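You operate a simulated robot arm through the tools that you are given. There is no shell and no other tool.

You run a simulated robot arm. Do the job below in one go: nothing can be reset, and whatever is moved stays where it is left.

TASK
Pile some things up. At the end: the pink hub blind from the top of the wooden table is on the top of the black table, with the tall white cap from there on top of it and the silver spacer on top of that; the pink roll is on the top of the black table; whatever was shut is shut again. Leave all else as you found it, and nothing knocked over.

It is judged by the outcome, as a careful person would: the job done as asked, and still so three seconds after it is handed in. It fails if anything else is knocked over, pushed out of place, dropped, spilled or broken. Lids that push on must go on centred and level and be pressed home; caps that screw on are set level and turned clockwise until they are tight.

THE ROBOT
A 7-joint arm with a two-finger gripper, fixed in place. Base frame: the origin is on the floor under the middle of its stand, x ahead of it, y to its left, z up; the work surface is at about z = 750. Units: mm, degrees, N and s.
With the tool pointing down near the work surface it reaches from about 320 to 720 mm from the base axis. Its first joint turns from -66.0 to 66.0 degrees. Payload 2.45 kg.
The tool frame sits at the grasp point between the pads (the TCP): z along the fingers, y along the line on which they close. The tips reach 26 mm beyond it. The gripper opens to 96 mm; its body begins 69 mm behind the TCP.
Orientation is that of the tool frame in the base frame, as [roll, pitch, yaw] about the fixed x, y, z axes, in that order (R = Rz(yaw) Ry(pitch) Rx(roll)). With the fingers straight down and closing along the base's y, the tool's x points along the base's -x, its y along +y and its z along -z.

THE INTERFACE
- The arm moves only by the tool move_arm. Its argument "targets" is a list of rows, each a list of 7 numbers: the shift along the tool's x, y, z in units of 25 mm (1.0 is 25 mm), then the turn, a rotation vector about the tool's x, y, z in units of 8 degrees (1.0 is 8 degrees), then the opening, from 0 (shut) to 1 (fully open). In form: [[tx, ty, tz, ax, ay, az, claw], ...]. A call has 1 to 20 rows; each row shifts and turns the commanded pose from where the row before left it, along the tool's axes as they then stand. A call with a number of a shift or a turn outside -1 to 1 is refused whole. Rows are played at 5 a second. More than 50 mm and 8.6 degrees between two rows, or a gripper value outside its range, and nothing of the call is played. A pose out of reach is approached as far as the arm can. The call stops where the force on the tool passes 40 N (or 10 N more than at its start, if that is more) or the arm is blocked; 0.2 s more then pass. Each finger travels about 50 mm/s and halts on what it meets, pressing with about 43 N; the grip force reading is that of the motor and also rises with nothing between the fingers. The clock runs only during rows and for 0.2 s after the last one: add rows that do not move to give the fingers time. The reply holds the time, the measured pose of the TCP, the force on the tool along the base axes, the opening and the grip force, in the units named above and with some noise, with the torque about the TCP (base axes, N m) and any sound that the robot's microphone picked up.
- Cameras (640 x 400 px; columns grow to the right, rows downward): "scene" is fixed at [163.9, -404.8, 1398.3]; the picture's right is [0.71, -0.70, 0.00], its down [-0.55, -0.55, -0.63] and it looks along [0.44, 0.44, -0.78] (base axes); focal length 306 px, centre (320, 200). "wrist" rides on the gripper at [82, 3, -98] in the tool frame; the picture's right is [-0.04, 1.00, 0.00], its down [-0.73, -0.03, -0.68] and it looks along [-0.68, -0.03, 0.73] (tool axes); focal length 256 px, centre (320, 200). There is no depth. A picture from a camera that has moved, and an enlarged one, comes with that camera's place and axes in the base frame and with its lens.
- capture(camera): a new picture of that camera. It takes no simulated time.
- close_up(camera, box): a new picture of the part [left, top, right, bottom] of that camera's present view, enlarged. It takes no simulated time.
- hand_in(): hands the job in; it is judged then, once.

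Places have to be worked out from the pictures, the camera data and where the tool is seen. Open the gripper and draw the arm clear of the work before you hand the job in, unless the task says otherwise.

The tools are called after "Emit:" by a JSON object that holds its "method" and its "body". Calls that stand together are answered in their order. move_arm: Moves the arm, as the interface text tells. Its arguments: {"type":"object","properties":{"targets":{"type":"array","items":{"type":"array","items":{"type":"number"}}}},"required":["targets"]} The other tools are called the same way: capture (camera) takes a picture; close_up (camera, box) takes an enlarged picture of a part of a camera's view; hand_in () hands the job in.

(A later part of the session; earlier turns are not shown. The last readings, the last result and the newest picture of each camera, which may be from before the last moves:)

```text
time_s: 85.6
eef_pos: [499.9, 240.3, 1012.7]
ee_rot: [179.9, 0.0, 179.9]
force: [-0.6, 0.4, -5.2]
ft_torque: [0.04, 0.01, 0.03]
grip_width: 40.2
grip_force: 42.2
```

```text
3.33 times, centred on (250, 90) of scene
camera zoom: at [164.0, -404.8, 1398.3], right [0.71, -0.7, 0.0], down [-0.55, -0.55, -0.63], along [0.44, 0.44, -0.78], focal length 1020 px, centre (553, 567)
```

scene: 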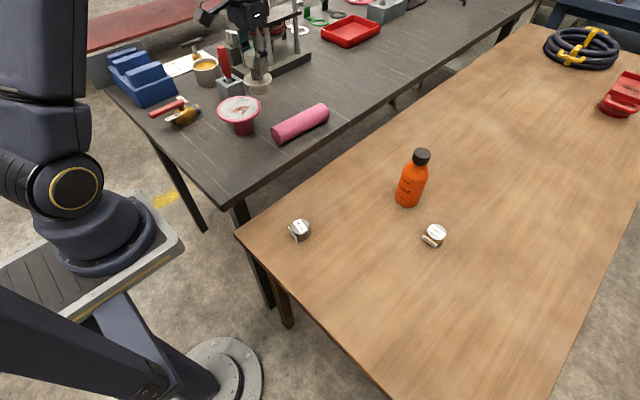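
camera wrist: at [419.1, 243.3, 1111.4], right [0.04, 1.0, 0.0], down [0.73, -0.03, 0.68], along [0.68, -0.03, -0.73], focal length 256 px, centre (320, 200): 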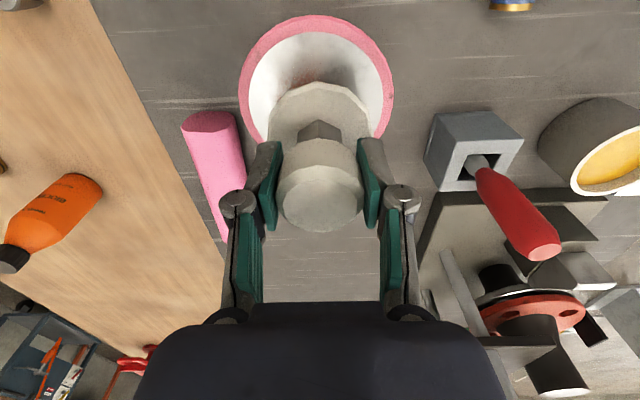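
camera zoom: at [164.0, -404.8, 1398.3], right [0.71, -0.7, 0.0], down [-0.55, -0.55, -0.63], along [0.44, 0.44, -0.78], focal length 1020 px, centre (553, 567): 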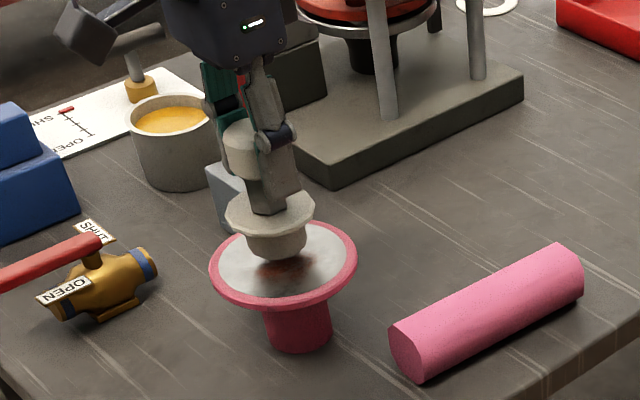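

Nearly aligned. I'll zoom for a finer check of the cap's position over the disc.

Emit:
{"method": "close_up", "body": {"camera": "scene", "box": [215, 75, 275, 135]}}

Emit:
{"method": "close_up", "body": {"camera": "wrist", "box": [230, 0, 410, 240]}}

```text
6.67 times, centred on (245, 105) of scene
camera zoom: at [164.0, -404.8, 1398.3], right [0.71, -0.7, 0.0], down [-0.55, -0.55, -0.63], along [0.44, 0.44, -0.78], focal length 2040 px, centre (820, 833)
```

zoom: 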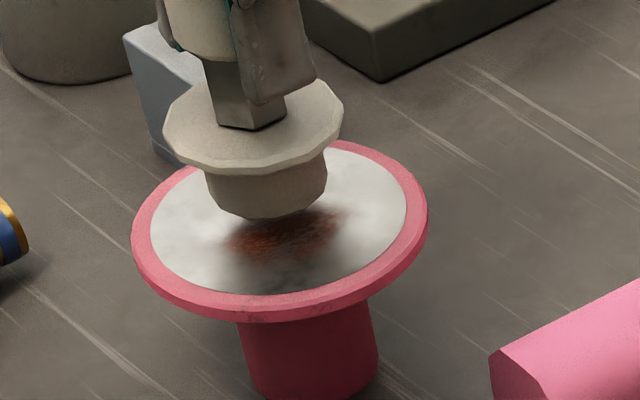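

```text
1.67 times, centred on (320, 120) of wrist
camera zoom: at [419.1, 243.3, 1111.4], right [0.04, 1.0, 0.0], down [0.73, -0.03, 0.68], along [0.68, -0.03, -0.73], focal length 427 px, centre (320, 333)
```

zoom: 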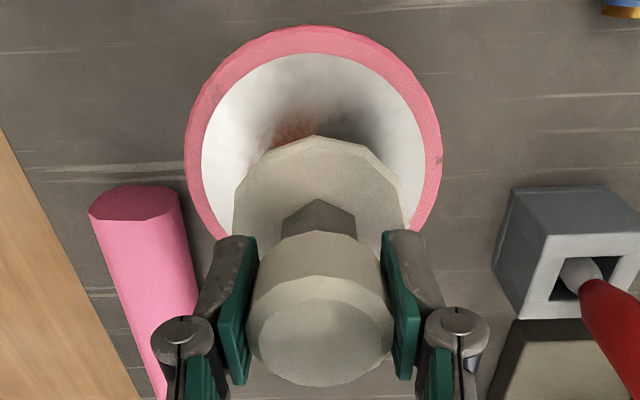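

The cap is ~2–3 mm toward +y and 1–2 mm toward −x of the disc centre. I'll correct that and lower 1 mm per row, watching force.

Emit:
{"method": "move_arm", "body": {"targets": [[-0.06, -0.09, 0, 0, 0, 0, 0], [0, 0, 0.04, 0, 0, 0, 0], [0, 0, 0.04, 0, 0, 0, 0], [0, 0, 0.04, 0, 0, 0, 0], [0, 0, 0.04, 0, 0, 0, 0], [0, 0, 0.04, 0, 0, 0, 0], [0, 0, 0.04, 0, 0, 0, 0], [0, 0, 0.04, 0, 0, 0, 0], [0, 0, 0, 0, 0, 0, 0]]}}

Emit:
{"method": "close_up", "body": {"camera": "scene", "box": [215, 75, 275, 135]}}

```text
time_s: 87.6
eef_pos: [503.3, 235.9, 1005.4]
ee_rot: [179.9, 0.0, 180.0]
force: [0.6, 0.3, -4.4]
ft_torque: [0.0, 0.03, -0.01]
grip_width: 40.4
grip_force: 42.9
```

```text
6.67 times, centred on (245, 105) of scene
camera zoom: at [164.0, -404.8, 1398.3], right [0.71, -0.7, 0.0], down [-0.55, -0.55, -0.63], along [0.44, 0.44, -0.78], focal length 2040 px, centre (820, 833)
```

zoom: 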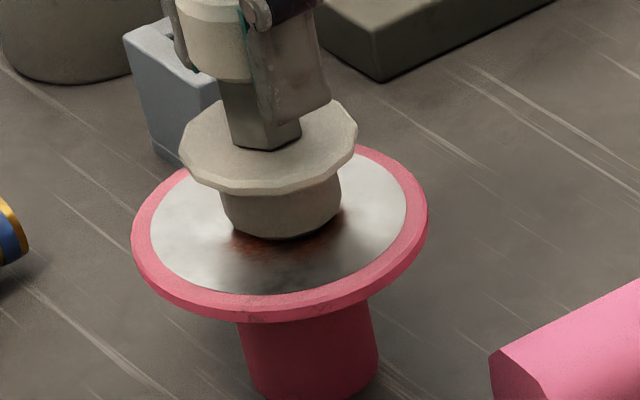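

Laterally centred now. Continue lowering.

Emit:
{"method": "move_arm", "body": {"targets": [[0, 0, 0.04, 0, 0, 0, 0], [0, 0, 0.04, 0, 0, 0, 0], [0, 0, 0, 0, 0, 0, 0]]}}

```text
time_s: 88.4
eef_pos: [503.1, 236.6, 1003.9]
ee_rot: [179.9, 0.1, 179.9]
force: [-2.2, -1.5, 6.6]
ft_torque: [-0.27, 0.23, -0.03]
grip_width: 40.3
grip_force: 43.2
```

Contact felt (+6.6 N). I'll ease back ~0.3 mm and look at the seating.

Emit:
{"method": "move_arm", "body": {"targets": [[0, 0, -0.012, 0, 0, 0, 0], [0, 0, 0, 0, 0, 0, 0]]}}

Emit:
{"method": "close_up", "body": {"camera": "scene", "box": [215, 65, 275, 125]}}

Emit:
{"method": "close_up", "body": {"camera": "wrist", "box": [230, 0, 410, 240]}}

```text
time_s: 89.0
eef_pos: [502.6, 237.1, 1003.0]
ee_rot: [179.8, 0.0, 179.9]
force: [-1.8, -1.0, 4.8]
ft_torque: [-0.08, 0.1, -0.01]
grip_width: 40.3
grip_force: 43.0
```

```text
6.67 times, centred on (245, 95) of scene
camera zoom: at [163.8, -404.9, 1398.3], right [0.71, -0.7, 0.0], down [-0.55, -0.55, -0.63], along [0.44, 0.44, -0.78], focal length 2040 px, centre (820, 900)
```

zoom: 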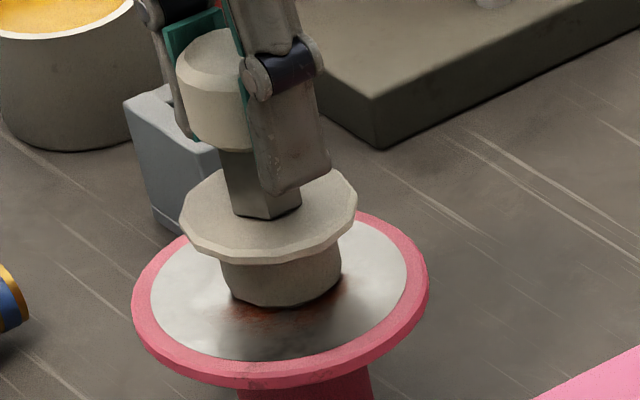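

```text
1.67 times, centred on (320, 120) of wrist
camera zoom: at [421.6, 240.5, 1101.8], right [0.04, 1.0, 0.0], down [0.73, -0.03, 0.68], along [0.68, -0.03, -0.73], focal length 427 px, centre (320, 333)
```

zoom: 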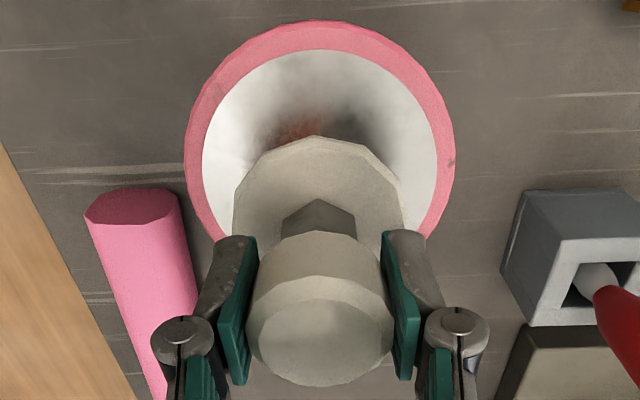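

The cap sits on the disc, well inside it, and upright. I'll release slowly.

Emit:
{"method": "move_arm", "body": {"targets": [[0, 0, 0, 0, 0, 0, 0.43], [0, 0, 0, 0, 0, 0, 0.46], [0, 0, 0, 0, 0, 0, 0.5], [0, 0, 0, 0, 0, 0, 0.58], [0, 0, 0, 0, 0, 0, 0.68], [0, 0, 0, 0, 0, 0, 0.75], [0, 0, 0, 0, 0, 0, 0.75]]}}

Emit:
{"method": "close_up", "body": {"camera": "scene", "box": [215, 65, 275, 125]}}

Emit:
{"method": "capture", "body": {"camera": "wrist"}}

```text
time_s: 90.6
eef_pos: [503.6, 236.7, 1003.7]
ee_rot: [179.9, 0.0, 179.9]
force: [-0.1, 0.0, 0.0]
ft_torque: [-0.01, 0.02, 0.01]
grip_width: 72.1
grip_force: 0.1
```

```text
6.67 times, centred on (245, 95) of scene
camera zoom: at [163.9, -404.8, 1398.3], right [0.71, -0.7, 0.0], down [-0.55, -0.55, -0.63], along [0.44, 0.44, -0.78], focal length 2040 px, centre (820, 900)
```

zoom: 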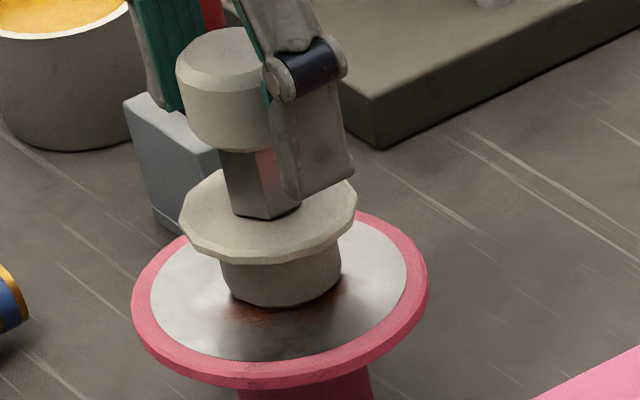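

```text
taken
camera wrist: at [421.6, 240.6, 1101.8], right [0.04, 1.0, 0.0], down [0.73, -0.03, 0.68], along [0.68, -0.03, -0.73], focal length 256 px, centre (320, 200)
```

wrist: 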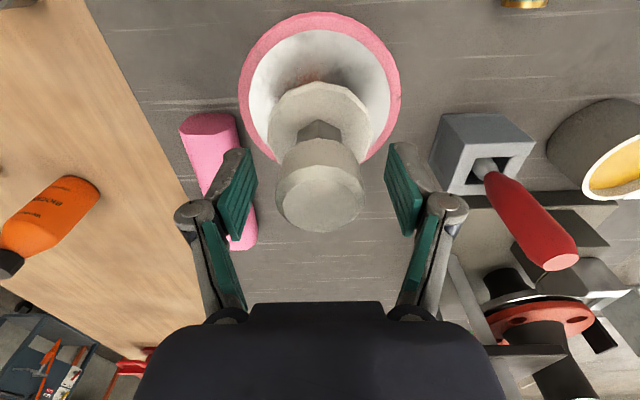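

The cap stands on the disc. I'll rise straight up and move to a stand-off before the silver spacer.

Emit:
{"method": "move_arm", "body": {"targets": [[0, 0, -0.5, 0, 0, 0, 0.75], [0, 0, -0.9, 0, 0, 0, 0.75], [0, 0, -1, 0, 0, 0, 0.8], [0, 0, -1, 0, 0, 0, 0.8], [0, 0, -0.6, 0, 0, 0, 0.8], [0.4, -0.95, 0, 0, 0, 0, 0.8], [0.4, -0.95, 0, 0, 0, 0, 0.8], [0.4, -0.95, 0, 0, 0, 0, 0.8], [0.4, -0.95, 0, 0, 0, 0, 0.8], [0.4, -0.95, 0, 0, 0, 0, 0.8], [0.4, -0.95, 0, 0, 0, 0, 0.8], [0.4, -0.95, 0, 0, 0, 0, 0.8], [0.4, -0.95, 0, 0, 0, 0, 0.8], [0.4, -0.95, 0, 0, 0, 0, 0.8], [0.4, -0.95, 0, 0, 0, 0, 0.8], [0.4, -0.95, 0, 0, 0, 0, 0.8], [0.4, -0.95, 0, 0, 0, 0, 0.8], [0.4, -0.95, 0, 0, 0, 0, 0.8], [0.1, -0.35, 0, 0, 0, 0, 0.8], [0, 0, 0, 0, 0, 0, 0.8]]}}

Emit:
{"method": "capture", "body": {"camera": "wrist"}}

Emit:
{"method": "capture", "body": {"camera": "scene"}}

Emit:
{"method": "close_up", "body": {"camera": "scene", "box": [205, 55, 275, 140]}}

```text
time_s: 94.8
eef_pos: [369.6, -80.8, 1105.3]
ee_rot: [-180.0, 0.1, 179.9]
force: [-0.3, -0.1, 0.4]
ft_torque: [0.02, 0.0, -0.02]
grip_width: 76.8
grip_force: 0.1
```

```text
taken
camera wrist: at [288.3, -77.7, 1203.3], right [0.04, 1.0, 0.0], down [0.73, -0.03, 0.68], along [0.68, -0.03, -0.73], focal length 256 px, centre (320, 200)
```

wrist: 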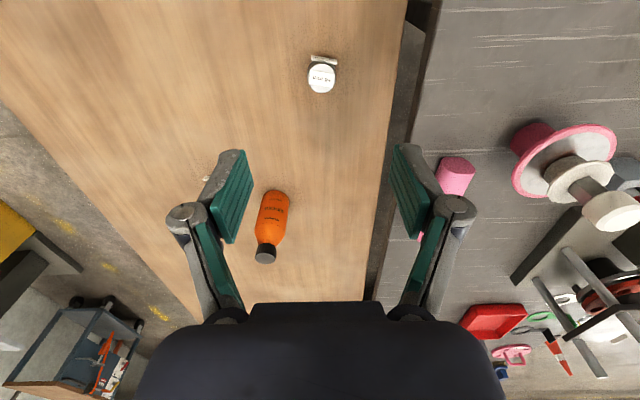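

```text
taken
```

scene: 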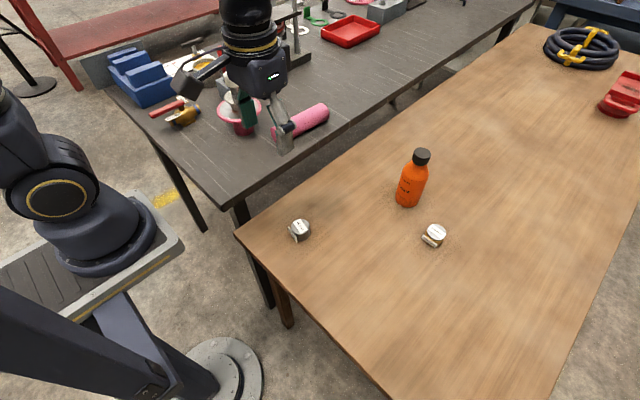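

```text
4.71 times, centred on (240, 98) of scene
camera zoom: at [163.9, -404.8, 1398.3], right [0.71, -0.7, 0.0], down [-0.55, -0.55, -0.63], along [0.44, 0.44, -0.78], focal length 1440 px, centre (696, 682)
```

zoom: 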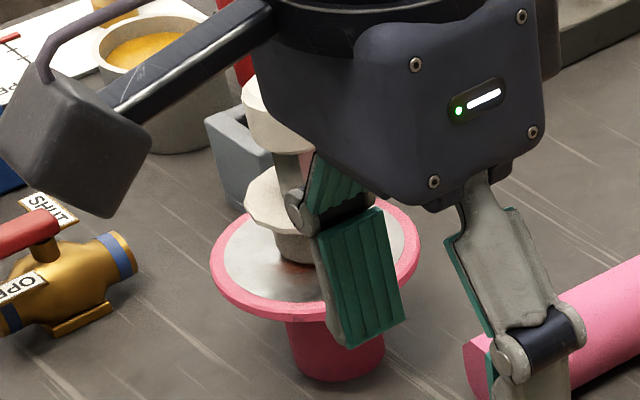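

The stack looks good. The spacer's tag is on its −x side, so gripping along y is clear. I'll descend toward it for a closer look.

Emit:
{"method": "move_arm", "body": {"targets": [[-0.08, 0, 0.95, 0, 0, 0, 0.8], [-0.08, 0, 0.95, 0, 0, 0, 0.8], [-0.08, 0, 0.95, 0, 0, 0, 0.8], [-0.08, 0, 0.95, 0, 0, 0, 0.8], [-0.08, 0, 0.95, 0, 0, 0, 0.8], [-0.08, 0, 0.95, 0, 0, 0, 0.8], [-0.08, 0, 0.95, 0, 0, 0, 0.8], [-0.08, 0, 0.95, 0, 0, 0, 0.8], [-0.08, 0, 0.95, 0, 0, 0, 0.8], [-0.08, 0, 0.8, 0, 0, 0, 0.8], [0, 0, 0, 0, 0, 0, 0.8]]}}

Emit:
{"method": "capture", "body": {"camera": "wrist"}}

Emit:
{"method": "close_up", "body": {"camera": "scene", "box": [250, 150, 370, 260]}}

```text
time_s: 97.2
eef_pos: [388.5, -80.2, 867.3]
ee_rot: [179.9, 0.0, 179.9]
force: [0.6, -0.4, -0.3]
ft_torque: [0.02, -0.01, 0.0]
grip_width: 76.9
grip_force: 0.1
```

```text
taken
camera wrist: at [307.1, -77.3, 966.9], right [0.04, 1.0, 0.0], down [0.73, -0.03, 0.68], along [0.68, -0.03, -0.73], focal length 256 px, centre (320, 200)
```

wrist: 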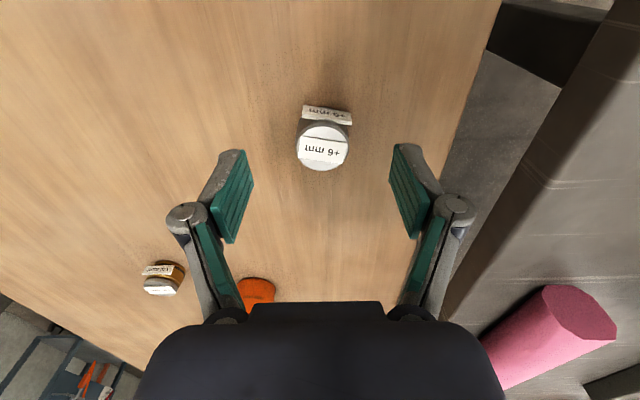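

```text
3.64 times, centred on (310, 205) of scene
camera zoom: at [163.9, -404.8, 1398.3], right [0.71, -0.7, 0.0], down [-0.55, -0.55, -0.63], along [0.44, 0.44, -0.78], focal length 1113 px, centre (356, 182)
```

zoom: 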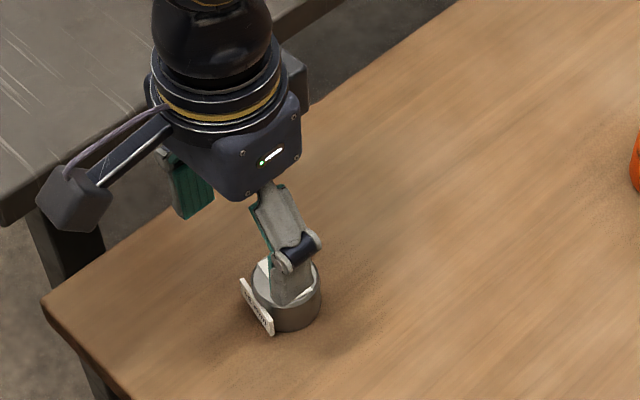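

Emit:
{"method": "close_up", "body": {"camera": "wrist", "box": [280, 90, 370, 190]}}

Emit:
{"method": "close_up", "body": {"camera": "scene", "box": [280, 205, 330, 255]}}

```text
4.00 times, centred on (325, 140) of wrist
camera zoom: at [307.1, -77.3, 966.9], right [0.04, 1.0, 0.0], down [0.73, -0.03, 0.68], along [0.68, -0.03, -0.73], focal length 1024 px, centre (300, 440)
```

zoom: 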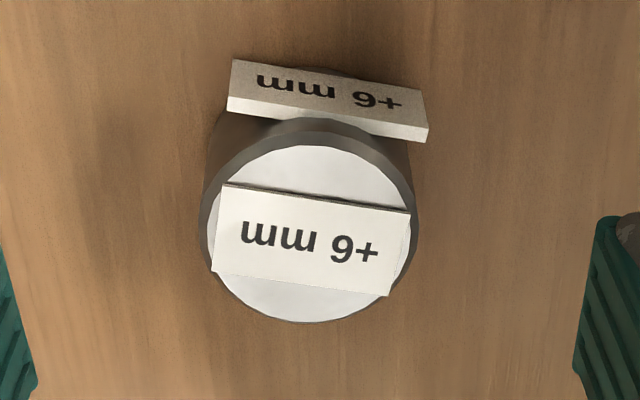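

```text
8.00 times, centred on (305, 230) of scene
camera zoom: at [163.9, -404.8, 1398.3], right [0.71, -0.7, 0.0], down [-0.55, -0.55, -0.63], along [0.44, 0.44, -0.78], focal length 2448 px, centre (440, -40)
```

zoom: 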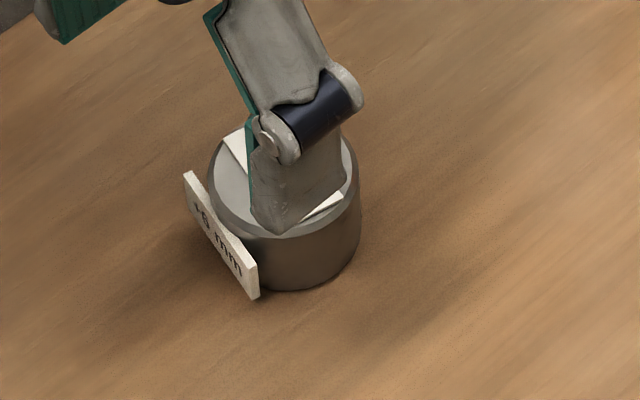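

The spacer (≈46 mm wide, ≈24 mm high) is at about (422.5,-81), rotated ~8–9°, tag on the −x side. I'll position above it with matching yaw and check.

Emit:
{"method": "move_arm", "body": {"targets": [[-0.68, -0.02, 0, 0, 0, 0, 0.8], [-0.68, -0.02, 0, 0, 0, 0, 0.8], [0, 0, 0, 0, 0, 1, 0.8], [0, 0, 0.6, 0, 0, 0, 0.8], [0, 0, 0.8, 0, 0, 0, 0.8], [0, 0, 0.6, 0, 0, 0, 0.8], [0, 0, 0, 0, 0, 0, 0.8]]}}

Emit:
{"method": "capture", "body": {"camera": "wrist"}}

Emit:
{"method": "close_up", "body": {"camera": "scene", "box": [260, 180, 350, 260]}}

```text
time_s: 98.8
eef_pos: [422.8, -81.7, 819.7]
ee_rot: [179.9, 0.0, 171.7]
force: [0.2, 0.6, 0.1]
ft_torque: [0.0, -0.02, -0.02]
grip_width: 77.1
grip_force: 0.0
```

```text
taken
camera wrist: at [341.9, -67.1, 918.1], right [0.18, 0.98, 0.0], down [0.72, -0.13, 0.68], along [0.67, -0.12, -0.73], focal length 256 px, centre (320, 200)
```

wrist: 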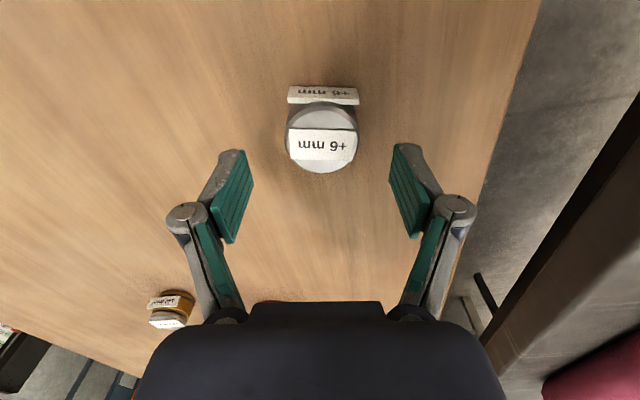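

```text
5.00 times, centred on (305, 220) of scene
camera zoom: at [163.9, -404.8, 1398.3], right [0.71, -0.7, 0.0], down [-0.55, -0.55, -0.63], along [0.44, 0.44, -0.78], focal length 1530 px, centre (395, 100)
```

zoom: 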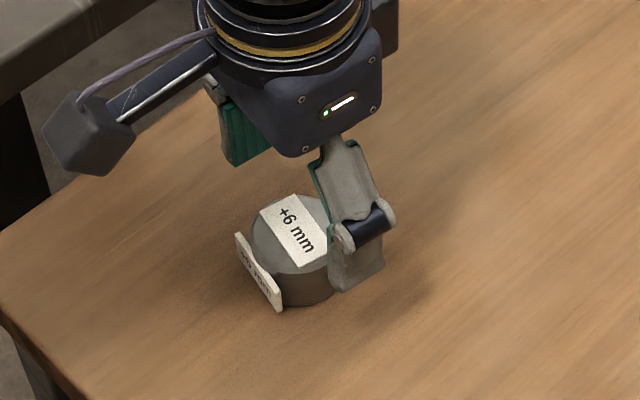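

Aligned within 2 mm and square to the tag. I'll nudge, descend to z≈780 and close.

Emit:
{"method": "move_arm", "body": {"targets": [[0.08, 0.02, 0.5, 0, 0, 0, 0.8], [0, 0, 0.6, 0, 0, 0, 0.8], [0, 0, 0.49, 0, 0, 0, 0.8], [0, 0, 0, 0, 0, 0, 0.8], [0, 0, 0, 0, 0, 0, 0.6], [0, 0, 0, 0, 0, 0, 0.5], [0, 0, 0, 0, 0, 0, 0.4], [0, 0, 0, 0, 0, 0, 0.2], [0, 0, 0, 0, 0, 0, 0], [0, 0, 0, 0, 0, 0, 0]]}}

Emit:
{"method": "capture", "body": {"camera": "wrist"}}

Emit:
{"method": "close_up", "body": {"camera": "scene", "box": [260, 180, 350, 260]}}

```text
time_s: 101.0
eef_pos: [421.5, -79.9, 780.5]
ee_rot: [179.8, 0.0, 171.9]
force: [0.1, -3.4, 3.2]
ft_torque: [-0.12, 0.04, 0.04]
grip_width: 45.1
grip_force: 42.3
```

```text
taken
camera wrist: at [340.7, -65.2, 879.4], right [0.18, 0.98, 0.0], down [0.72, -0.13, 0.68], along [0.67, -0.12, -0.73], focal length 256 px, centre (320, 200)
```

wrist: 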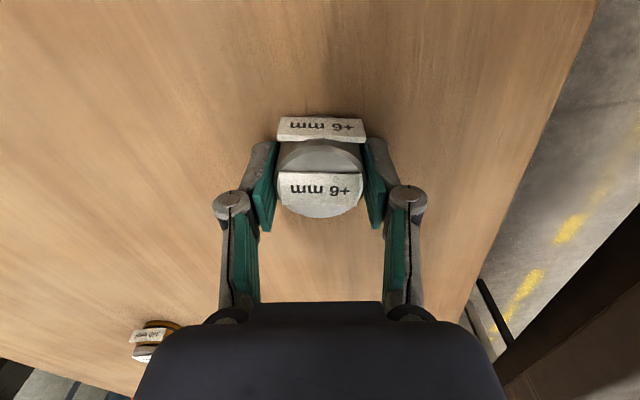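

```text
5.00 times, centred on (305, 220) of scene
camera zoom: at [163.8, -404.9, 1398.3], right [0.71, -0.7, 0.0], down [-0.55, -0.55, -0.63], along [0.44, 0.44, -0.78], focal length 1530 px, centre (395, 100)
```

zoom: 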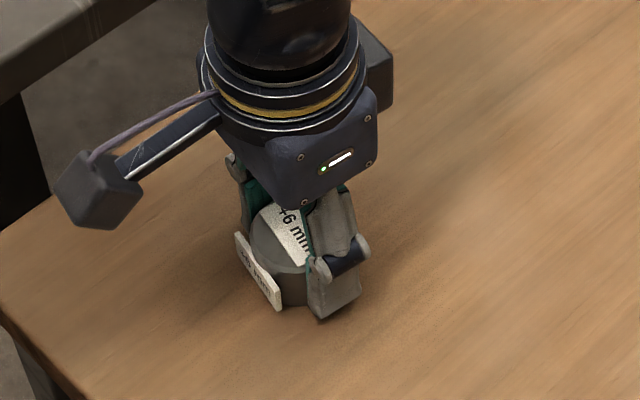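

Spacer held (45 mm). Lifting gently, then up to z≈1090.

Emit:
{"method": "move_arm", "body": {"targets": [[0, 0, -0.15, 0, 0, 0, 0], [0, 0, -0.3, 0, 0, 0, 0], [0, 0, -0.5, 0, 0, 0, 0], [0, 0, 0, 0, 0, 0, 0]]}}

Emit:
{"method": "capture", "body": {"camera": "wrist"}}

Emit:
{"method": "close_up", "body": {"camera": "scene", "box": [260, 180, 350, 260]}}

```text
time_s: 102.0
eef_pos: [420.8, -79.4, 803.9]
ee_rot: [179.9, 0.0, 171.9]
force: [0.4, -0.1, -5.0]
ft_torque: [0.0, -0.02, 0.01]
grip_width: 45.1
grip_force: 43.7
```

```text
taken
camera wrist: at [341.3, -65.1, 902.6], right [0.18, 0.98, 0.0], down [0.72, -0.13, 0.68], along [0.67, -0.12, -0.73], focal length 256 px, centre (320, 200)
```

wrist: 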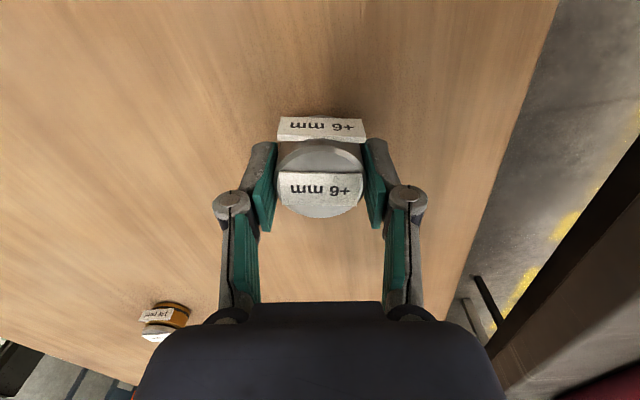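

```text
5.00 times, centred on (305, 220) of scene
camera zoom: at [164.0, -404.8, 1398.3], right [0.71, -0.7, 0.0], down [-0.55, -0.55, -0.63], along [0.44, 0.44, -0.78], focal length 1530 px, centre (395, 100)
```

zoom: 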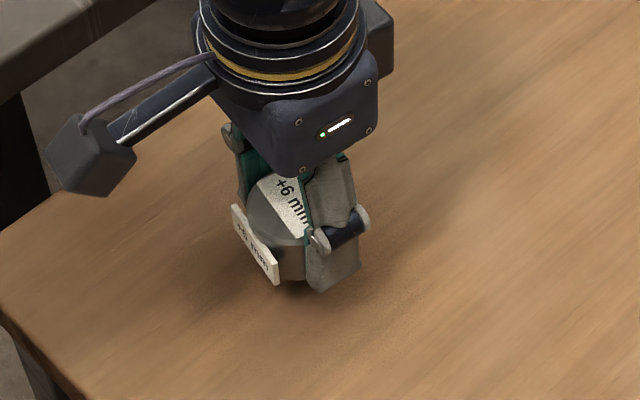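

Held without tilt, ≈5 N. There is a hint of something dark under the spacer; let me zoom in on it.

Emit:
{"method": "close_up", "body": {"camera": "scene", "box": [295, 215, 335, 245]}}

Emit:
{"method": "move_arm", "body": {"targets": [[0, 0, -0.6, 0, 0, 0, 0], [0, 0, -1, 0, 0, 0, 0], [0, 0, -1, 0, 0, 0, 0], [0, 0, -1, 0, 0, 0, 0], [0, 0, -1, 0, 0, 0, 0], [0, 0, -1, 0, 0, 0, 0], [0, 0, -1, 0, 0, 0, 0], [0, 0, -1, 0, 0, 0, 0], [0, 0, -1, 0, 0, 0, 0], [0, 0, -1, 0, 0, 0, 0], [0, 0, -1, 0, 0, 0, 0], [0, 0, -0.8, 0, 0, 0, 0], [0, 0, -0.4, 0, 0, 0, 0], [0, 0, 0, 0, 0, 0, 0]]}}

Emit:
{"method": "capture", "body": {"camera": "scene"}}

```text
13.33 times, centred on (315, 230) of scene
camera zoom: at [164.0, -404.8, 1398.3], right [0.71, -0.7, 0.0], down [-0.55, -0.55, -0.63], along [0.44, 0.44, -0.78], focal length 4081 px, centre (387, -200)
```

zoom: 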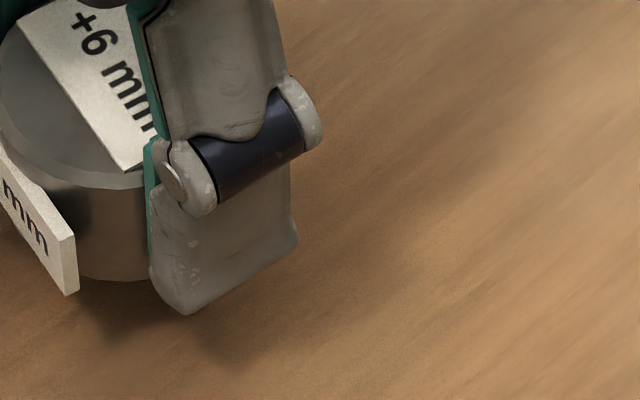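

```text
time_s: 105.0
eef_pos: [421.3, -82.5, 1099.2]
ee_rot: [179.9, 0.1, 171.9]
force: [-0.6, -0.2, -3.9]
ft_torque: [0.0, -0.02, -0.02]
grip_width: 45.1
grip_force: 42.5
```

```text
taken
```

scene: 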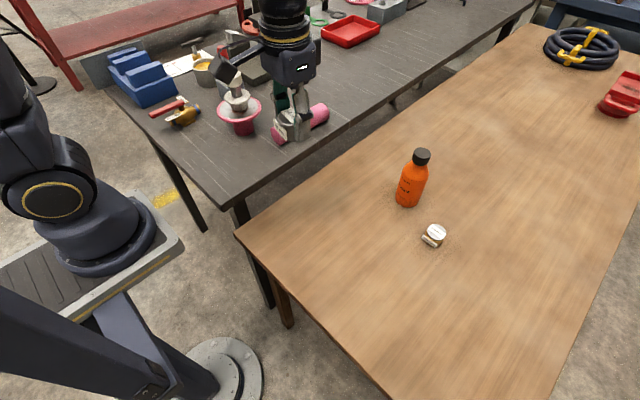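

Just a shadow. Let me check the stack before moving the spacer over it.

Emit:
{"method": "close_up", "body": {"camera": "scene", "box": [205, 65, 275, 140]}}

Emit:
{"method": "capture", "body": {"camera": "wrist"}}

```text
5.33 times, centred on (240, 102) of scene
camera zoom: at [164.0, -404.8, 1398.3], right [0.71, -0.7, 0.0], down [-0.55, -0.55, -0.63], along [0.44, 0.44, -0.78], focal length 1632 px, centre (747, 720)
```

zoom: 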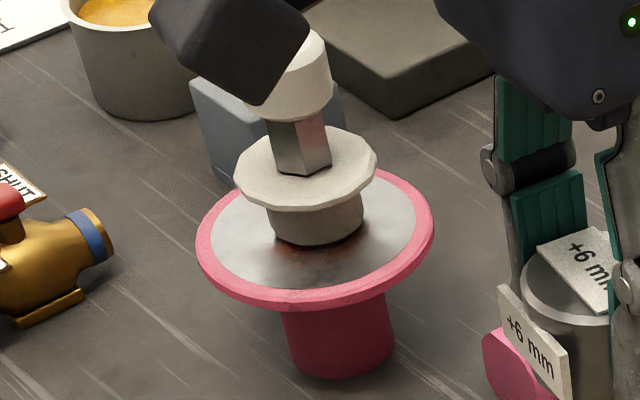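

```text
taken
camera wrist: at [340.8, -68.3, 1197.9], right [0.18, 0.98, 0.0], down [0.72, -0.13, 0.68], along [0.67, -0.12, -0.73], focal length 256 px, centre (320, 200)
```

wrist: 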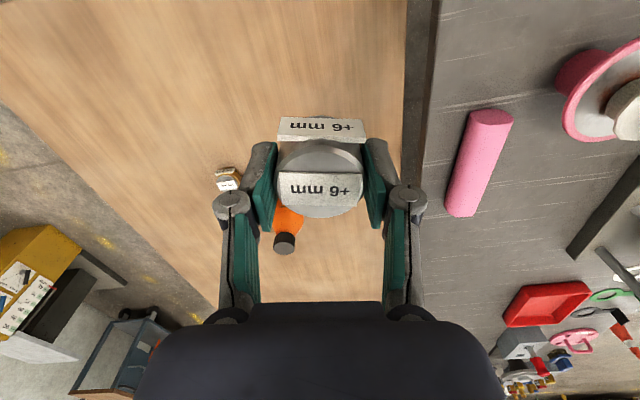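

The stack stands upright. I'll move the spacer to a stand-off just short of the cap to see the knob top.

Emit:
{"method": "move_arm", "body": {"targets": [[0, 0.5, 0, 0, 0, 0, 0], [0.02, 0.95, 0, 0, 0, 0, 0], [0.02, 0.95, 0, 0, 0, 0, 0], [0.02, 0.95, 0, 0, 0, 0, 0], [0.02, 0.95, 0, 0, 0, 0, 0], [0.02, 0.95, 0, 0, 0, 0, 0], [0.02, 0.95, 0, 0, 0, 0, 0], [0.02, 0.95, 0, 0, 0, 0, 0], [0.02, 0.95, 0, 0, 0, 0, 0], [0.02, 0.95, 0, 0, 0, 0, 0], [0.02, 0.95, 0, 0, 0, 0, 0], [0.02, 0.95, 0, 0, 0, 0, 0], [0.02, 0.95, 0, 0, 0, 0, 0], [0.02, 0.95, 0, 0, 0, 0, 0], [0, 0, 0, 0, 0, 0, 0], [0, 0, 0, 0, 0, 0, 0]]}}

Emit:
{"method": "capture", "body": {"camera": "wrist"}}

Emit:
{"method": "close_up", "body": {"camera": "scene", "box": [170, 0, 290, 150]}}

```text
time_s: 108.4
eef_pos: [459.9, 236.7, 1098.3]
ee_rot: [179.9, 0.0, 171.9]
force: [0.2, -0.3, -3.4]
ft_torque: [-0.03, 0.0, 0.03]
grip_width: 45.1
grip_force: 42.8
```

```text
taken
camera wrist: at [379.0, 251.7, 1198.0], right [0.18, 0.98, 0.0], down [0.72, -0.13, 0.68], along [0.67, -0.12, -0.73], focal length 256 px, centre (320, 200)
```

wrist: 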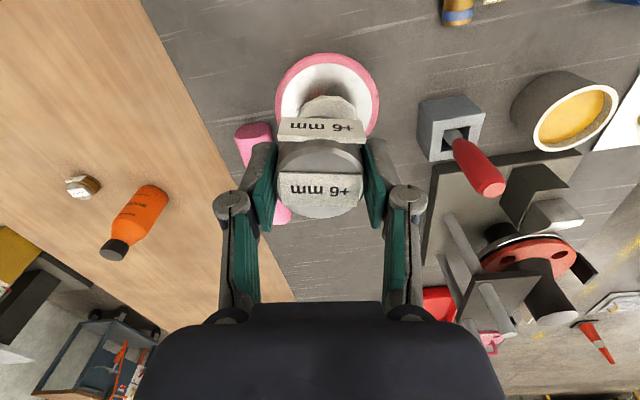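

```text
2.67 times, centred on (230, 75) of scene
camera zoom: at [164.0, -404.8, 1398.3], right [0.71, -0.7, 0.0], down [-0.55, -0.55, -0.63], along [0.44, 0.44, -0.78], focal length 816 px, centre (560, 533)
```

zoom: 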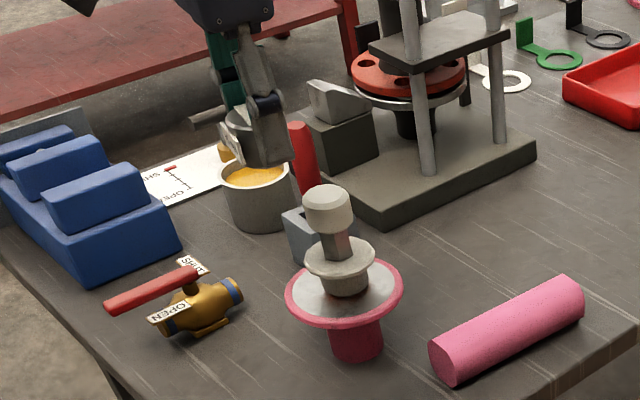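

I'll zoom both views to determine the spacer's offset in the gripper and the knob's position precisely.

Emit:
{"method": "close_up", "body": {"camera": "wrist", "box": [260, 100, 380, 240]}}

Emit:
{"method": "close_up", "body": {"camera": "scene", "box": [222, 60, 272, 130]}}

Emit:
{"method": "close_up", "body": {"camera": "scene", "box": [190, 0, 250, 70]}}

```text
2.86 times, centred on (320, 170) of wrist
camera zoom: at [379.0, 251.7, 1198.0], right [0.18, 0.98, 0.0], down [0.72, -0.13, 0.68], along [0.67, -0.12, -0.73], focal length 731 px, centre (320, 286)
```

zoom: 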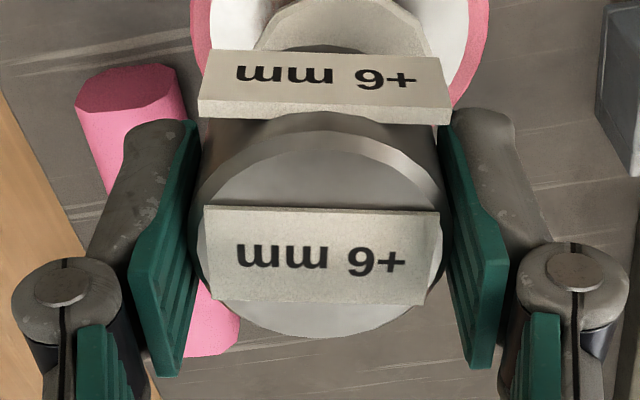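

```text
5.71 times, centred on (247, 95) of scene
camera zoom: at [164.0, -404.8, 1398.3], right [0.71, -0.7, 0.0], down [-0.55, -0.55, -0.63], along [0.44, 0.44, -0.78], focal length 1749 px, centre (737, 800)
```

zoom: 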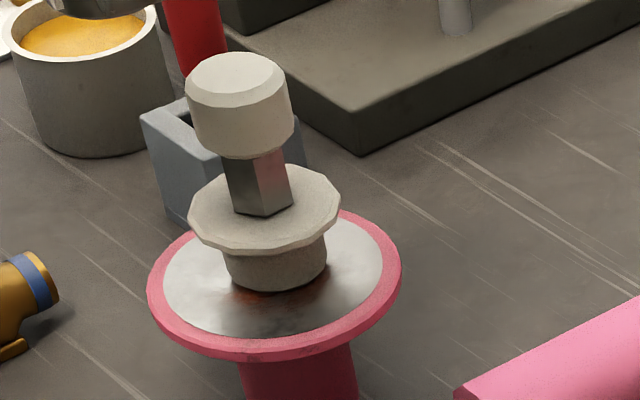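

```text
5.71 times, centred on (220, 35) of scene
camera zoom: at [164.0, -404.8, 1398.3], right [0.71, -0.7, 0.0], down [-0.55, -0.55, -0.63], along [0.44, 0.44, -0.78], focal length 1749 px, centre (891, 1143)
```

zoom: 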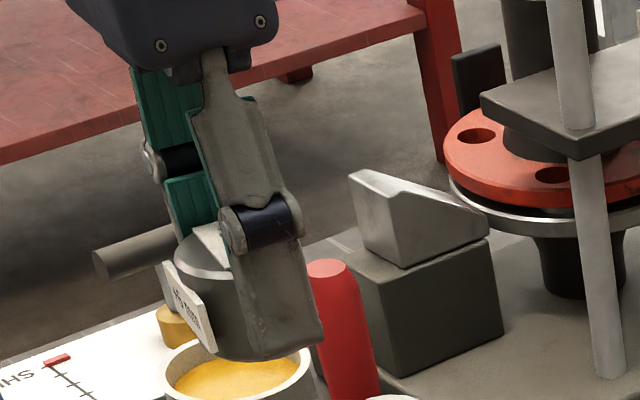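

The spacer is centred in the pads; knob axis ≈(500.5,236.6), top ≈1019. I'll move over it, lower to about z=1060 and check.

Emit:
{"method": "move_arm", "body": {"targets": [[-0.5, 0.07, 0, 0, 0, 0, 0], [-0.6, 0.085, 0, 0, 0, 0, 0], [-0.52, 0.075, 0, 0, 0, 0, 0], [0, 0, 0.3, 0, 0, 0, 0], [0, 0, 0.6, 0, 0, 0, 0], [0, 0, 0.4, 0, 0, 0, 0], [0, 0, 0.2, 0, 0, 0, 0], [0, 0, 0, 0, 0, 0, 0], [0, 0, 0, 0, 0, 0, 0]]}}

Emit:
{"method": "close_up", "body": {"camera": "wrist", "box": [230, 40, 410, 240]}}

Emit:
{"method": "close_up", "body": {"camera": "scene", "box": [222, 45, 272, 115]}}

```text
time_s: 110.4
eef_pos: [501.6, 238.7, 1060.9]
ee_rot: [179.9, -0.2, 172.0]
force: [0.4, -1.1, -3.7]
ft_torque: [0.01, -0.03, -0.03]
grip_width: 44.9
grip_force: 42.6
```

```text
2.00 times, centred on (320, 140) of wrist
camera zoom: at [421.2, 253.3, 1160.1], right [0.18, 0.98, 0.0], down [0.72, -0.13, 0.68], along [0.67, -0.12, -0.73], focal length 512 px, centre (320, 320)
```

zoom: 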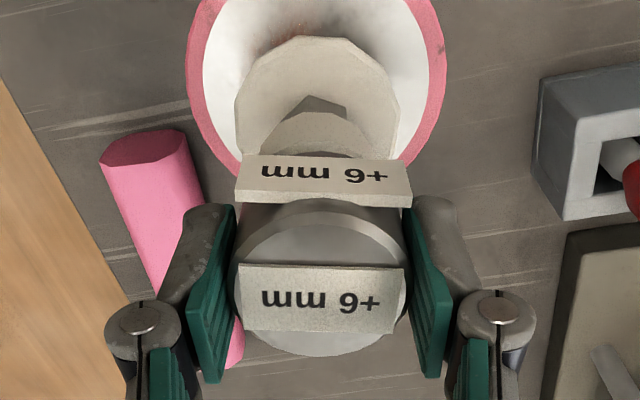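

```text
5.71 times, centred on (247, 80) of scene
camera zoom: at [164.0, -404.8, 1398.3], right [0.71, -0.7, 0.0], down [-0.55, -0.55, -0.63], along [0.44, 0.44, -0.78], focal length 1749 px, centre (737, 886)
```

zoom: 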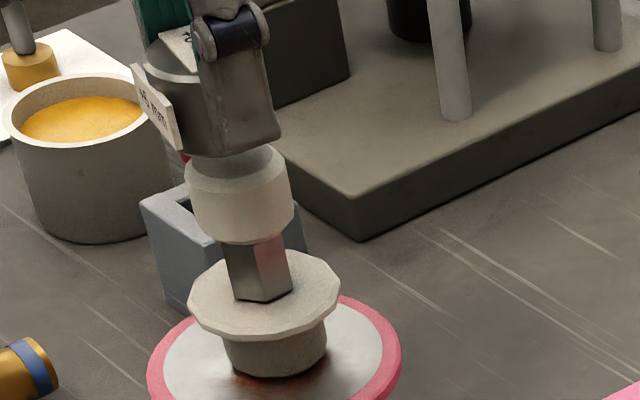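

Alignment is within ~2 mm. I'll nudge 1 mm and lower 1 mm per row, watching the force.

Emit:
{"method": "move_arm", "body": {"targets": [[-0.04, -0.04, 0, 0, 0, 0, 0], [0, 0, 0.04, 0, 0, 0, 0], [0, 0, 0.04, 0, 0, 0, 0], [0, 0, 0.04, 0, 0, 0, 0], [0, 0, 0.04, 0, 0, 0, 0], [0, 0, 0.04, 0, 0, 0, 0], [0, 0, 0.04, 0, 0, 0, 0], [0, 0, 0, 0, 0, 0, 0]]}}

Emit:
{"method": "close_up", "body": {"camera": "scene", "box": [222, 45, 272, 115]}}

```text
time_s: 112.2
eef_pos: [502.9, 238.0, 1055.1]
ee_rot: [-180.0, -0.1, 171.9]
force: [-0.3, 0.3, -4.0]
ft_torque: [-0.04, 0.03, 0.0]
grip_width: 45.0
grip_force: 42.6
```

```text
5.71 times, centred on (247, 80) of scene
camera zoom: at [164.0, -404.8, 1398.3], right [0.71, -0.7, 0.0], down [-0.55, -0.55, -0.63], along [0.44, 0.44, -0.78], focal length 1749 px, centre (737, 886)
```

zoom: 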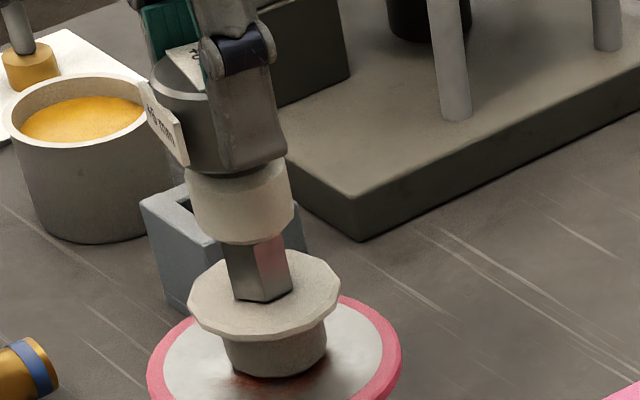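

Almost there; still hanging free. Continue down.

Emit:
{"method": "move_arm", "body": {"targets": [[0, 0, 0.04, 0, 0, 0, 0], [0, 0, 0.04, 0, 0, 0, 0], [0, 0, 0.04, 0, 0, 0, 0], [0, 0, 0, 0, 0, 0, 0]]}}

```text
time_s: 113.2
eef_pos: [501.6, 237.6, 1051.2]
ee_rot: [180.0, -0.1, 171.9]
force: [0.4, 0.7, -3.5]
ft_torque: [0.0, -0.02, 0.0]
grip_width: 45.2
grip_force: 43.1
```

No contact yet; continue in half-millimetre steps.

Emit:
{"method": "move_arm", "body": {"targets": [[0, 0, 0.02, 0, 0, 0, 0], [0, 0, 0.02, 0, 0, 0, 0], [0, 0, 0.02, 0, 0, 0, 0], [0, 0, 0, 0, 0, 0, 0]]}}

```text
time_s: 114.2
eef_pos: [501.9, 236.9, 1051.6]
ee_rot: [180.0, 0.0, 172.0]
force: [-0.2, 0.0, -4.8]
ft_torque: [0.04, -0.01, -0.03]
grip_width: 44.9
grip_force: 42.5
```

Still free (−4.8 N). Another 1 mm in two steps.

Emit:
{"method": "move_arm", "body": {"targets": [[0, 0, 0.02, 0, 0, 0, 0], [0, 0, 0.02, 0, 0, 0, 0], [0, 0, 0, 0, 0, 0, 0]]}}

Emit:
{"method": "close_up", "body": {"camera": "scene", "box": [222, 45, 272, 115]}}

```text
time_s: 115.0
eef_pos: [502.7, 237.3, 1050.5]
ee_rot: [179.8, -0.1, 171.9]
force: [0.2, -0.3, -4.5]
ft_torque: [-0.01, 0.01, -0.04]
grip_width: 45.0
grip_force: 42.9
```

```text
5.71 times, centred on (247, 80) of scene
camera zoom: at [164.0, -404.8, 1398.3], right [0.71, -0.7, 0.0], down [-0.55, -0.55, -0.63], along [0.44, 0.44, -0.78], focal length 1749 px, centre (737, 886)
```

zoom: 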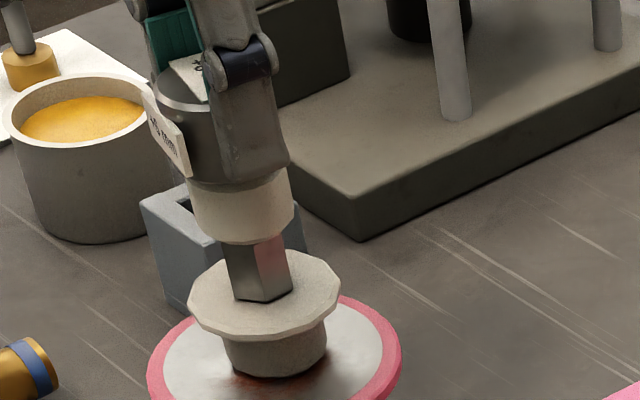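

The spacer's base is right at the knob top now; still full weight on the gripper. Two more half-millimetre steps.

Emit:
{"method": "move_arm", "body": {"targets": [[0, 0, 0.02, 0, 0, 0, 0], [0, 0, 0.02, 0, 0, 0, 0], [0, 0, 0, 0, 0, 0, 0]]}}

```text
time_s: 115.8
eef_pos: [501.1, 236.9, 1049.3]
ee_rot: [179.8, 0.0, 171.8]
force: [-0.3, -1.3, 4.6]
ft_torque: [-0.1, -0.02, 0.03]
grip_width: 45.0
grip_force: 43.1
```

Contact (+4.6 N). I'll ease up ~0.2 mm, then release gradually.

Emit:
{"method": "move_arm", "body": {"targets": [[0, 0, -0.008, 0, 0, 0, 0], [0, 0, 0, 0, 0, 0, 0]]}}

Emit:
{"method": "close_up", "body": {"camera": "wrist", "box": [230, 40, 410, 240]}}

Emit:
{"method": "close_up", "body": {"camera": "scene", "box": [222, 45, 272, 115]}}

```text
time_s: 116.4
eef_pos: [502.6, 238.1, 1050.6]
ee_rot: [179.9, 0.1, 171.9]
force: [2.3, 0.4, 6.2]
ft_torque: [-0.06, -0.12, 0.01]
grip_width: 45.0
grip_force: 42.5
```

```text
2.00 times, centred on (320, 140) of wrist
camera zoom: at [421.7, 252.2, 1148.5], right [0.18, 0.98, 0.0], down [0.72, -0.13, 0.68], along [0.67, -0.12, -0.73], focal length 512 px, centre (320, 320)
```

zoom: 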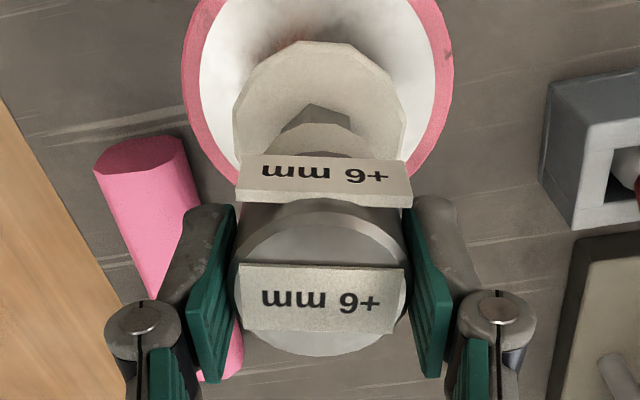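

```text
5.71 times, centred on (247, 80) of scene
camera zoom: at [163.9, -404.9, 1398.3], right [0.71, -0.7, 0.0], down [-0.55, -0.55, -0.63], along [0.44, 0.44, -0.78], focal length 1749 px, centre (737, 886)
```

zoom: 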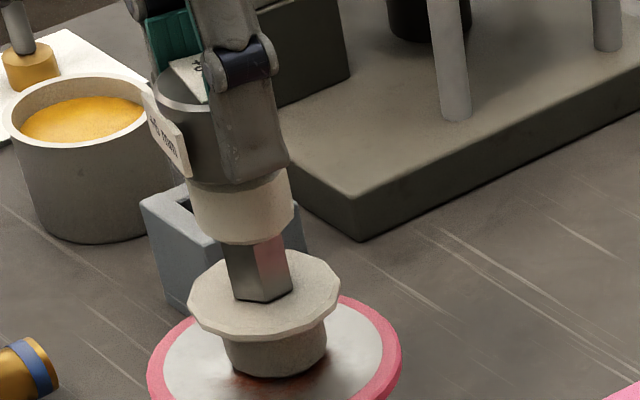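

Centred. One more tiny ease to unload, then release.

Emit:
{"method": "move_arm", "body": {"targets": [[0, 0, -0.008, 0, 0, 0, 0], [0, 0, 0, 0, 0, 0, 0]]}}

```text
time_s: 117.0
eef_pos: [502.4, 237.7, 1050.7]
ee_rot: [179.8, 0.0, 172.0]
force: [2.0, 1.9, 3.9]
ft_torque: [0.08, -0.17, 0.02]
grip_width: 45.1
grip_force: 43.1
```

Residual load is small (≈4 N). Opening the fingers slowly.

Emit:
{"method": "move_arm", "body": {"targets": [[0, 0, 0, 0, 0, 0, 0.47], [0, 0, 0, 0, 0, 0, 0.48], [0, 0, 0, 0, 0, 0, 0.5], [0, 0, 0, 0, 0, 0, 0.54], [0, 0, 0, 0, 0, 0, 0.6], [0, 0, 0, 0, 0, 0, 0.7], [0, 0, 0, 0, 0, 0, 0.8], [0, 0, 0, 0, 0, 0, 0.8]]}}

Emit:
{"method": "close_up", "body": {"camera": "wrist", "box": [230, 40, 410, 240]}}

Emit:
{"method": "close_up", "body": {"camera": "scene", "box": [212, 35, 282, 135]}}

```text
time_s: 118.8
eef_pos: [501.3, 236.5, 1049.7]
ee_rot: [179.8, -0.1, 171.9]
force: [0.1, 0.0, -0.2]
ft_torque: [0.02, -0.01, -0.01]
grip_width: 76.5
grip_force: 0.1
```

```text
2.00 times, centred on (320, 140) of wrist
camera zoom: at [421.6, 251.7, 1148.6], right [0.18, 0.98, 0.0], down [0.72, -0.13, 0.68], along [0.67, -0.12, -0.73], focal length 512 px, centre (320, 320)
```

zoom: 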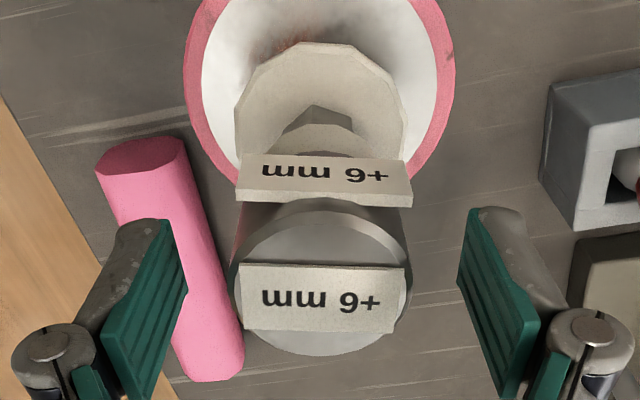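

```text
4.00 times, centred on (247, 85) of scene
camera zoom: at [163.9, -404.8, 1398.3], right [0.71, -0.7, 0.0], down [-0.55, -0.55, -0.63], along [0.44, 0.44, -0.78], focal length 1224 px, centre (612, 660)
```

zoom: 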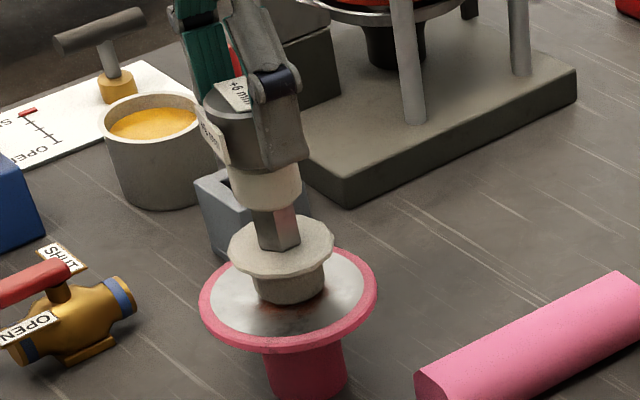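

The spacer stays in place. I'll rise straight up and view the finished stack.

Emit:
{"method": "move_arm", "body": {"targets": [[0, 0, -0.3, 0, 0, 0, 0.8], [0, 0, -0.6, 0, 0, 0, 0.8], [0, 0, -1, 0, 0, 0, 0.8], [0, 0, -1, 0, 0, 0, 0.8], [0, 0, -1, 0, 0, 0, 0.8], [0, 0, -0.6, 0, 0, 0, 0.8], [0, 0, 0, 0, 0, 0, 0.8]]}}

Emit:
{"method": "capture", "body": {"camera": "wrist"}}

Emit:
{"method": "close_up", "body": {"camera": "scene", "box": [202, 35, 292, 145]}}

```text
time_s: 120.4
eef_pos: [503.3, 237.0, 1162.4]
ee_rot: [179.8, 0.0, 172.0]
force: [-0.8, 0.6, -0.1]
ft_torque: [0.04, 0.01, -0.01]
grip_width: 76.7
grip_force: 0.0
```

```text
taken
camera wrist: at [422.9, 250.7, 1260.6], right [0.18, 0.98, 0.0], down [0.72, -0.13, 0.68], along [0.67, -0.12, -0.73], focal length 256 px, centre (320, 200)
```

wrist: 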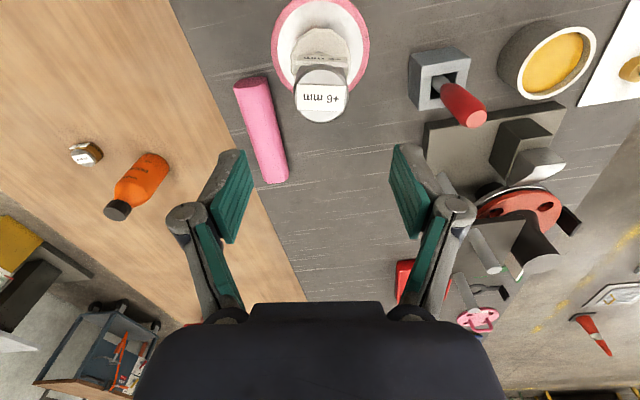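

```text
3.64 times, centred on (247, 90) of scene
camera zoom: at [163.9, -404.8, 1398.3], right [0.71, -0.7, 0.0], down [-0.55, -0.55, -0.63], along [0.44, 0.44, -0.78], focal length 1113 px, centre (586, 600)
```

zoom: 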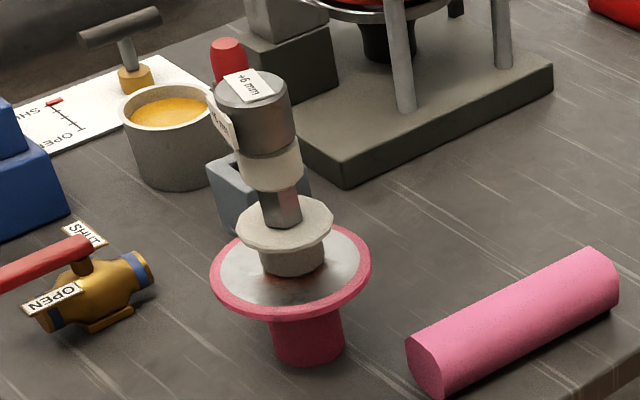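

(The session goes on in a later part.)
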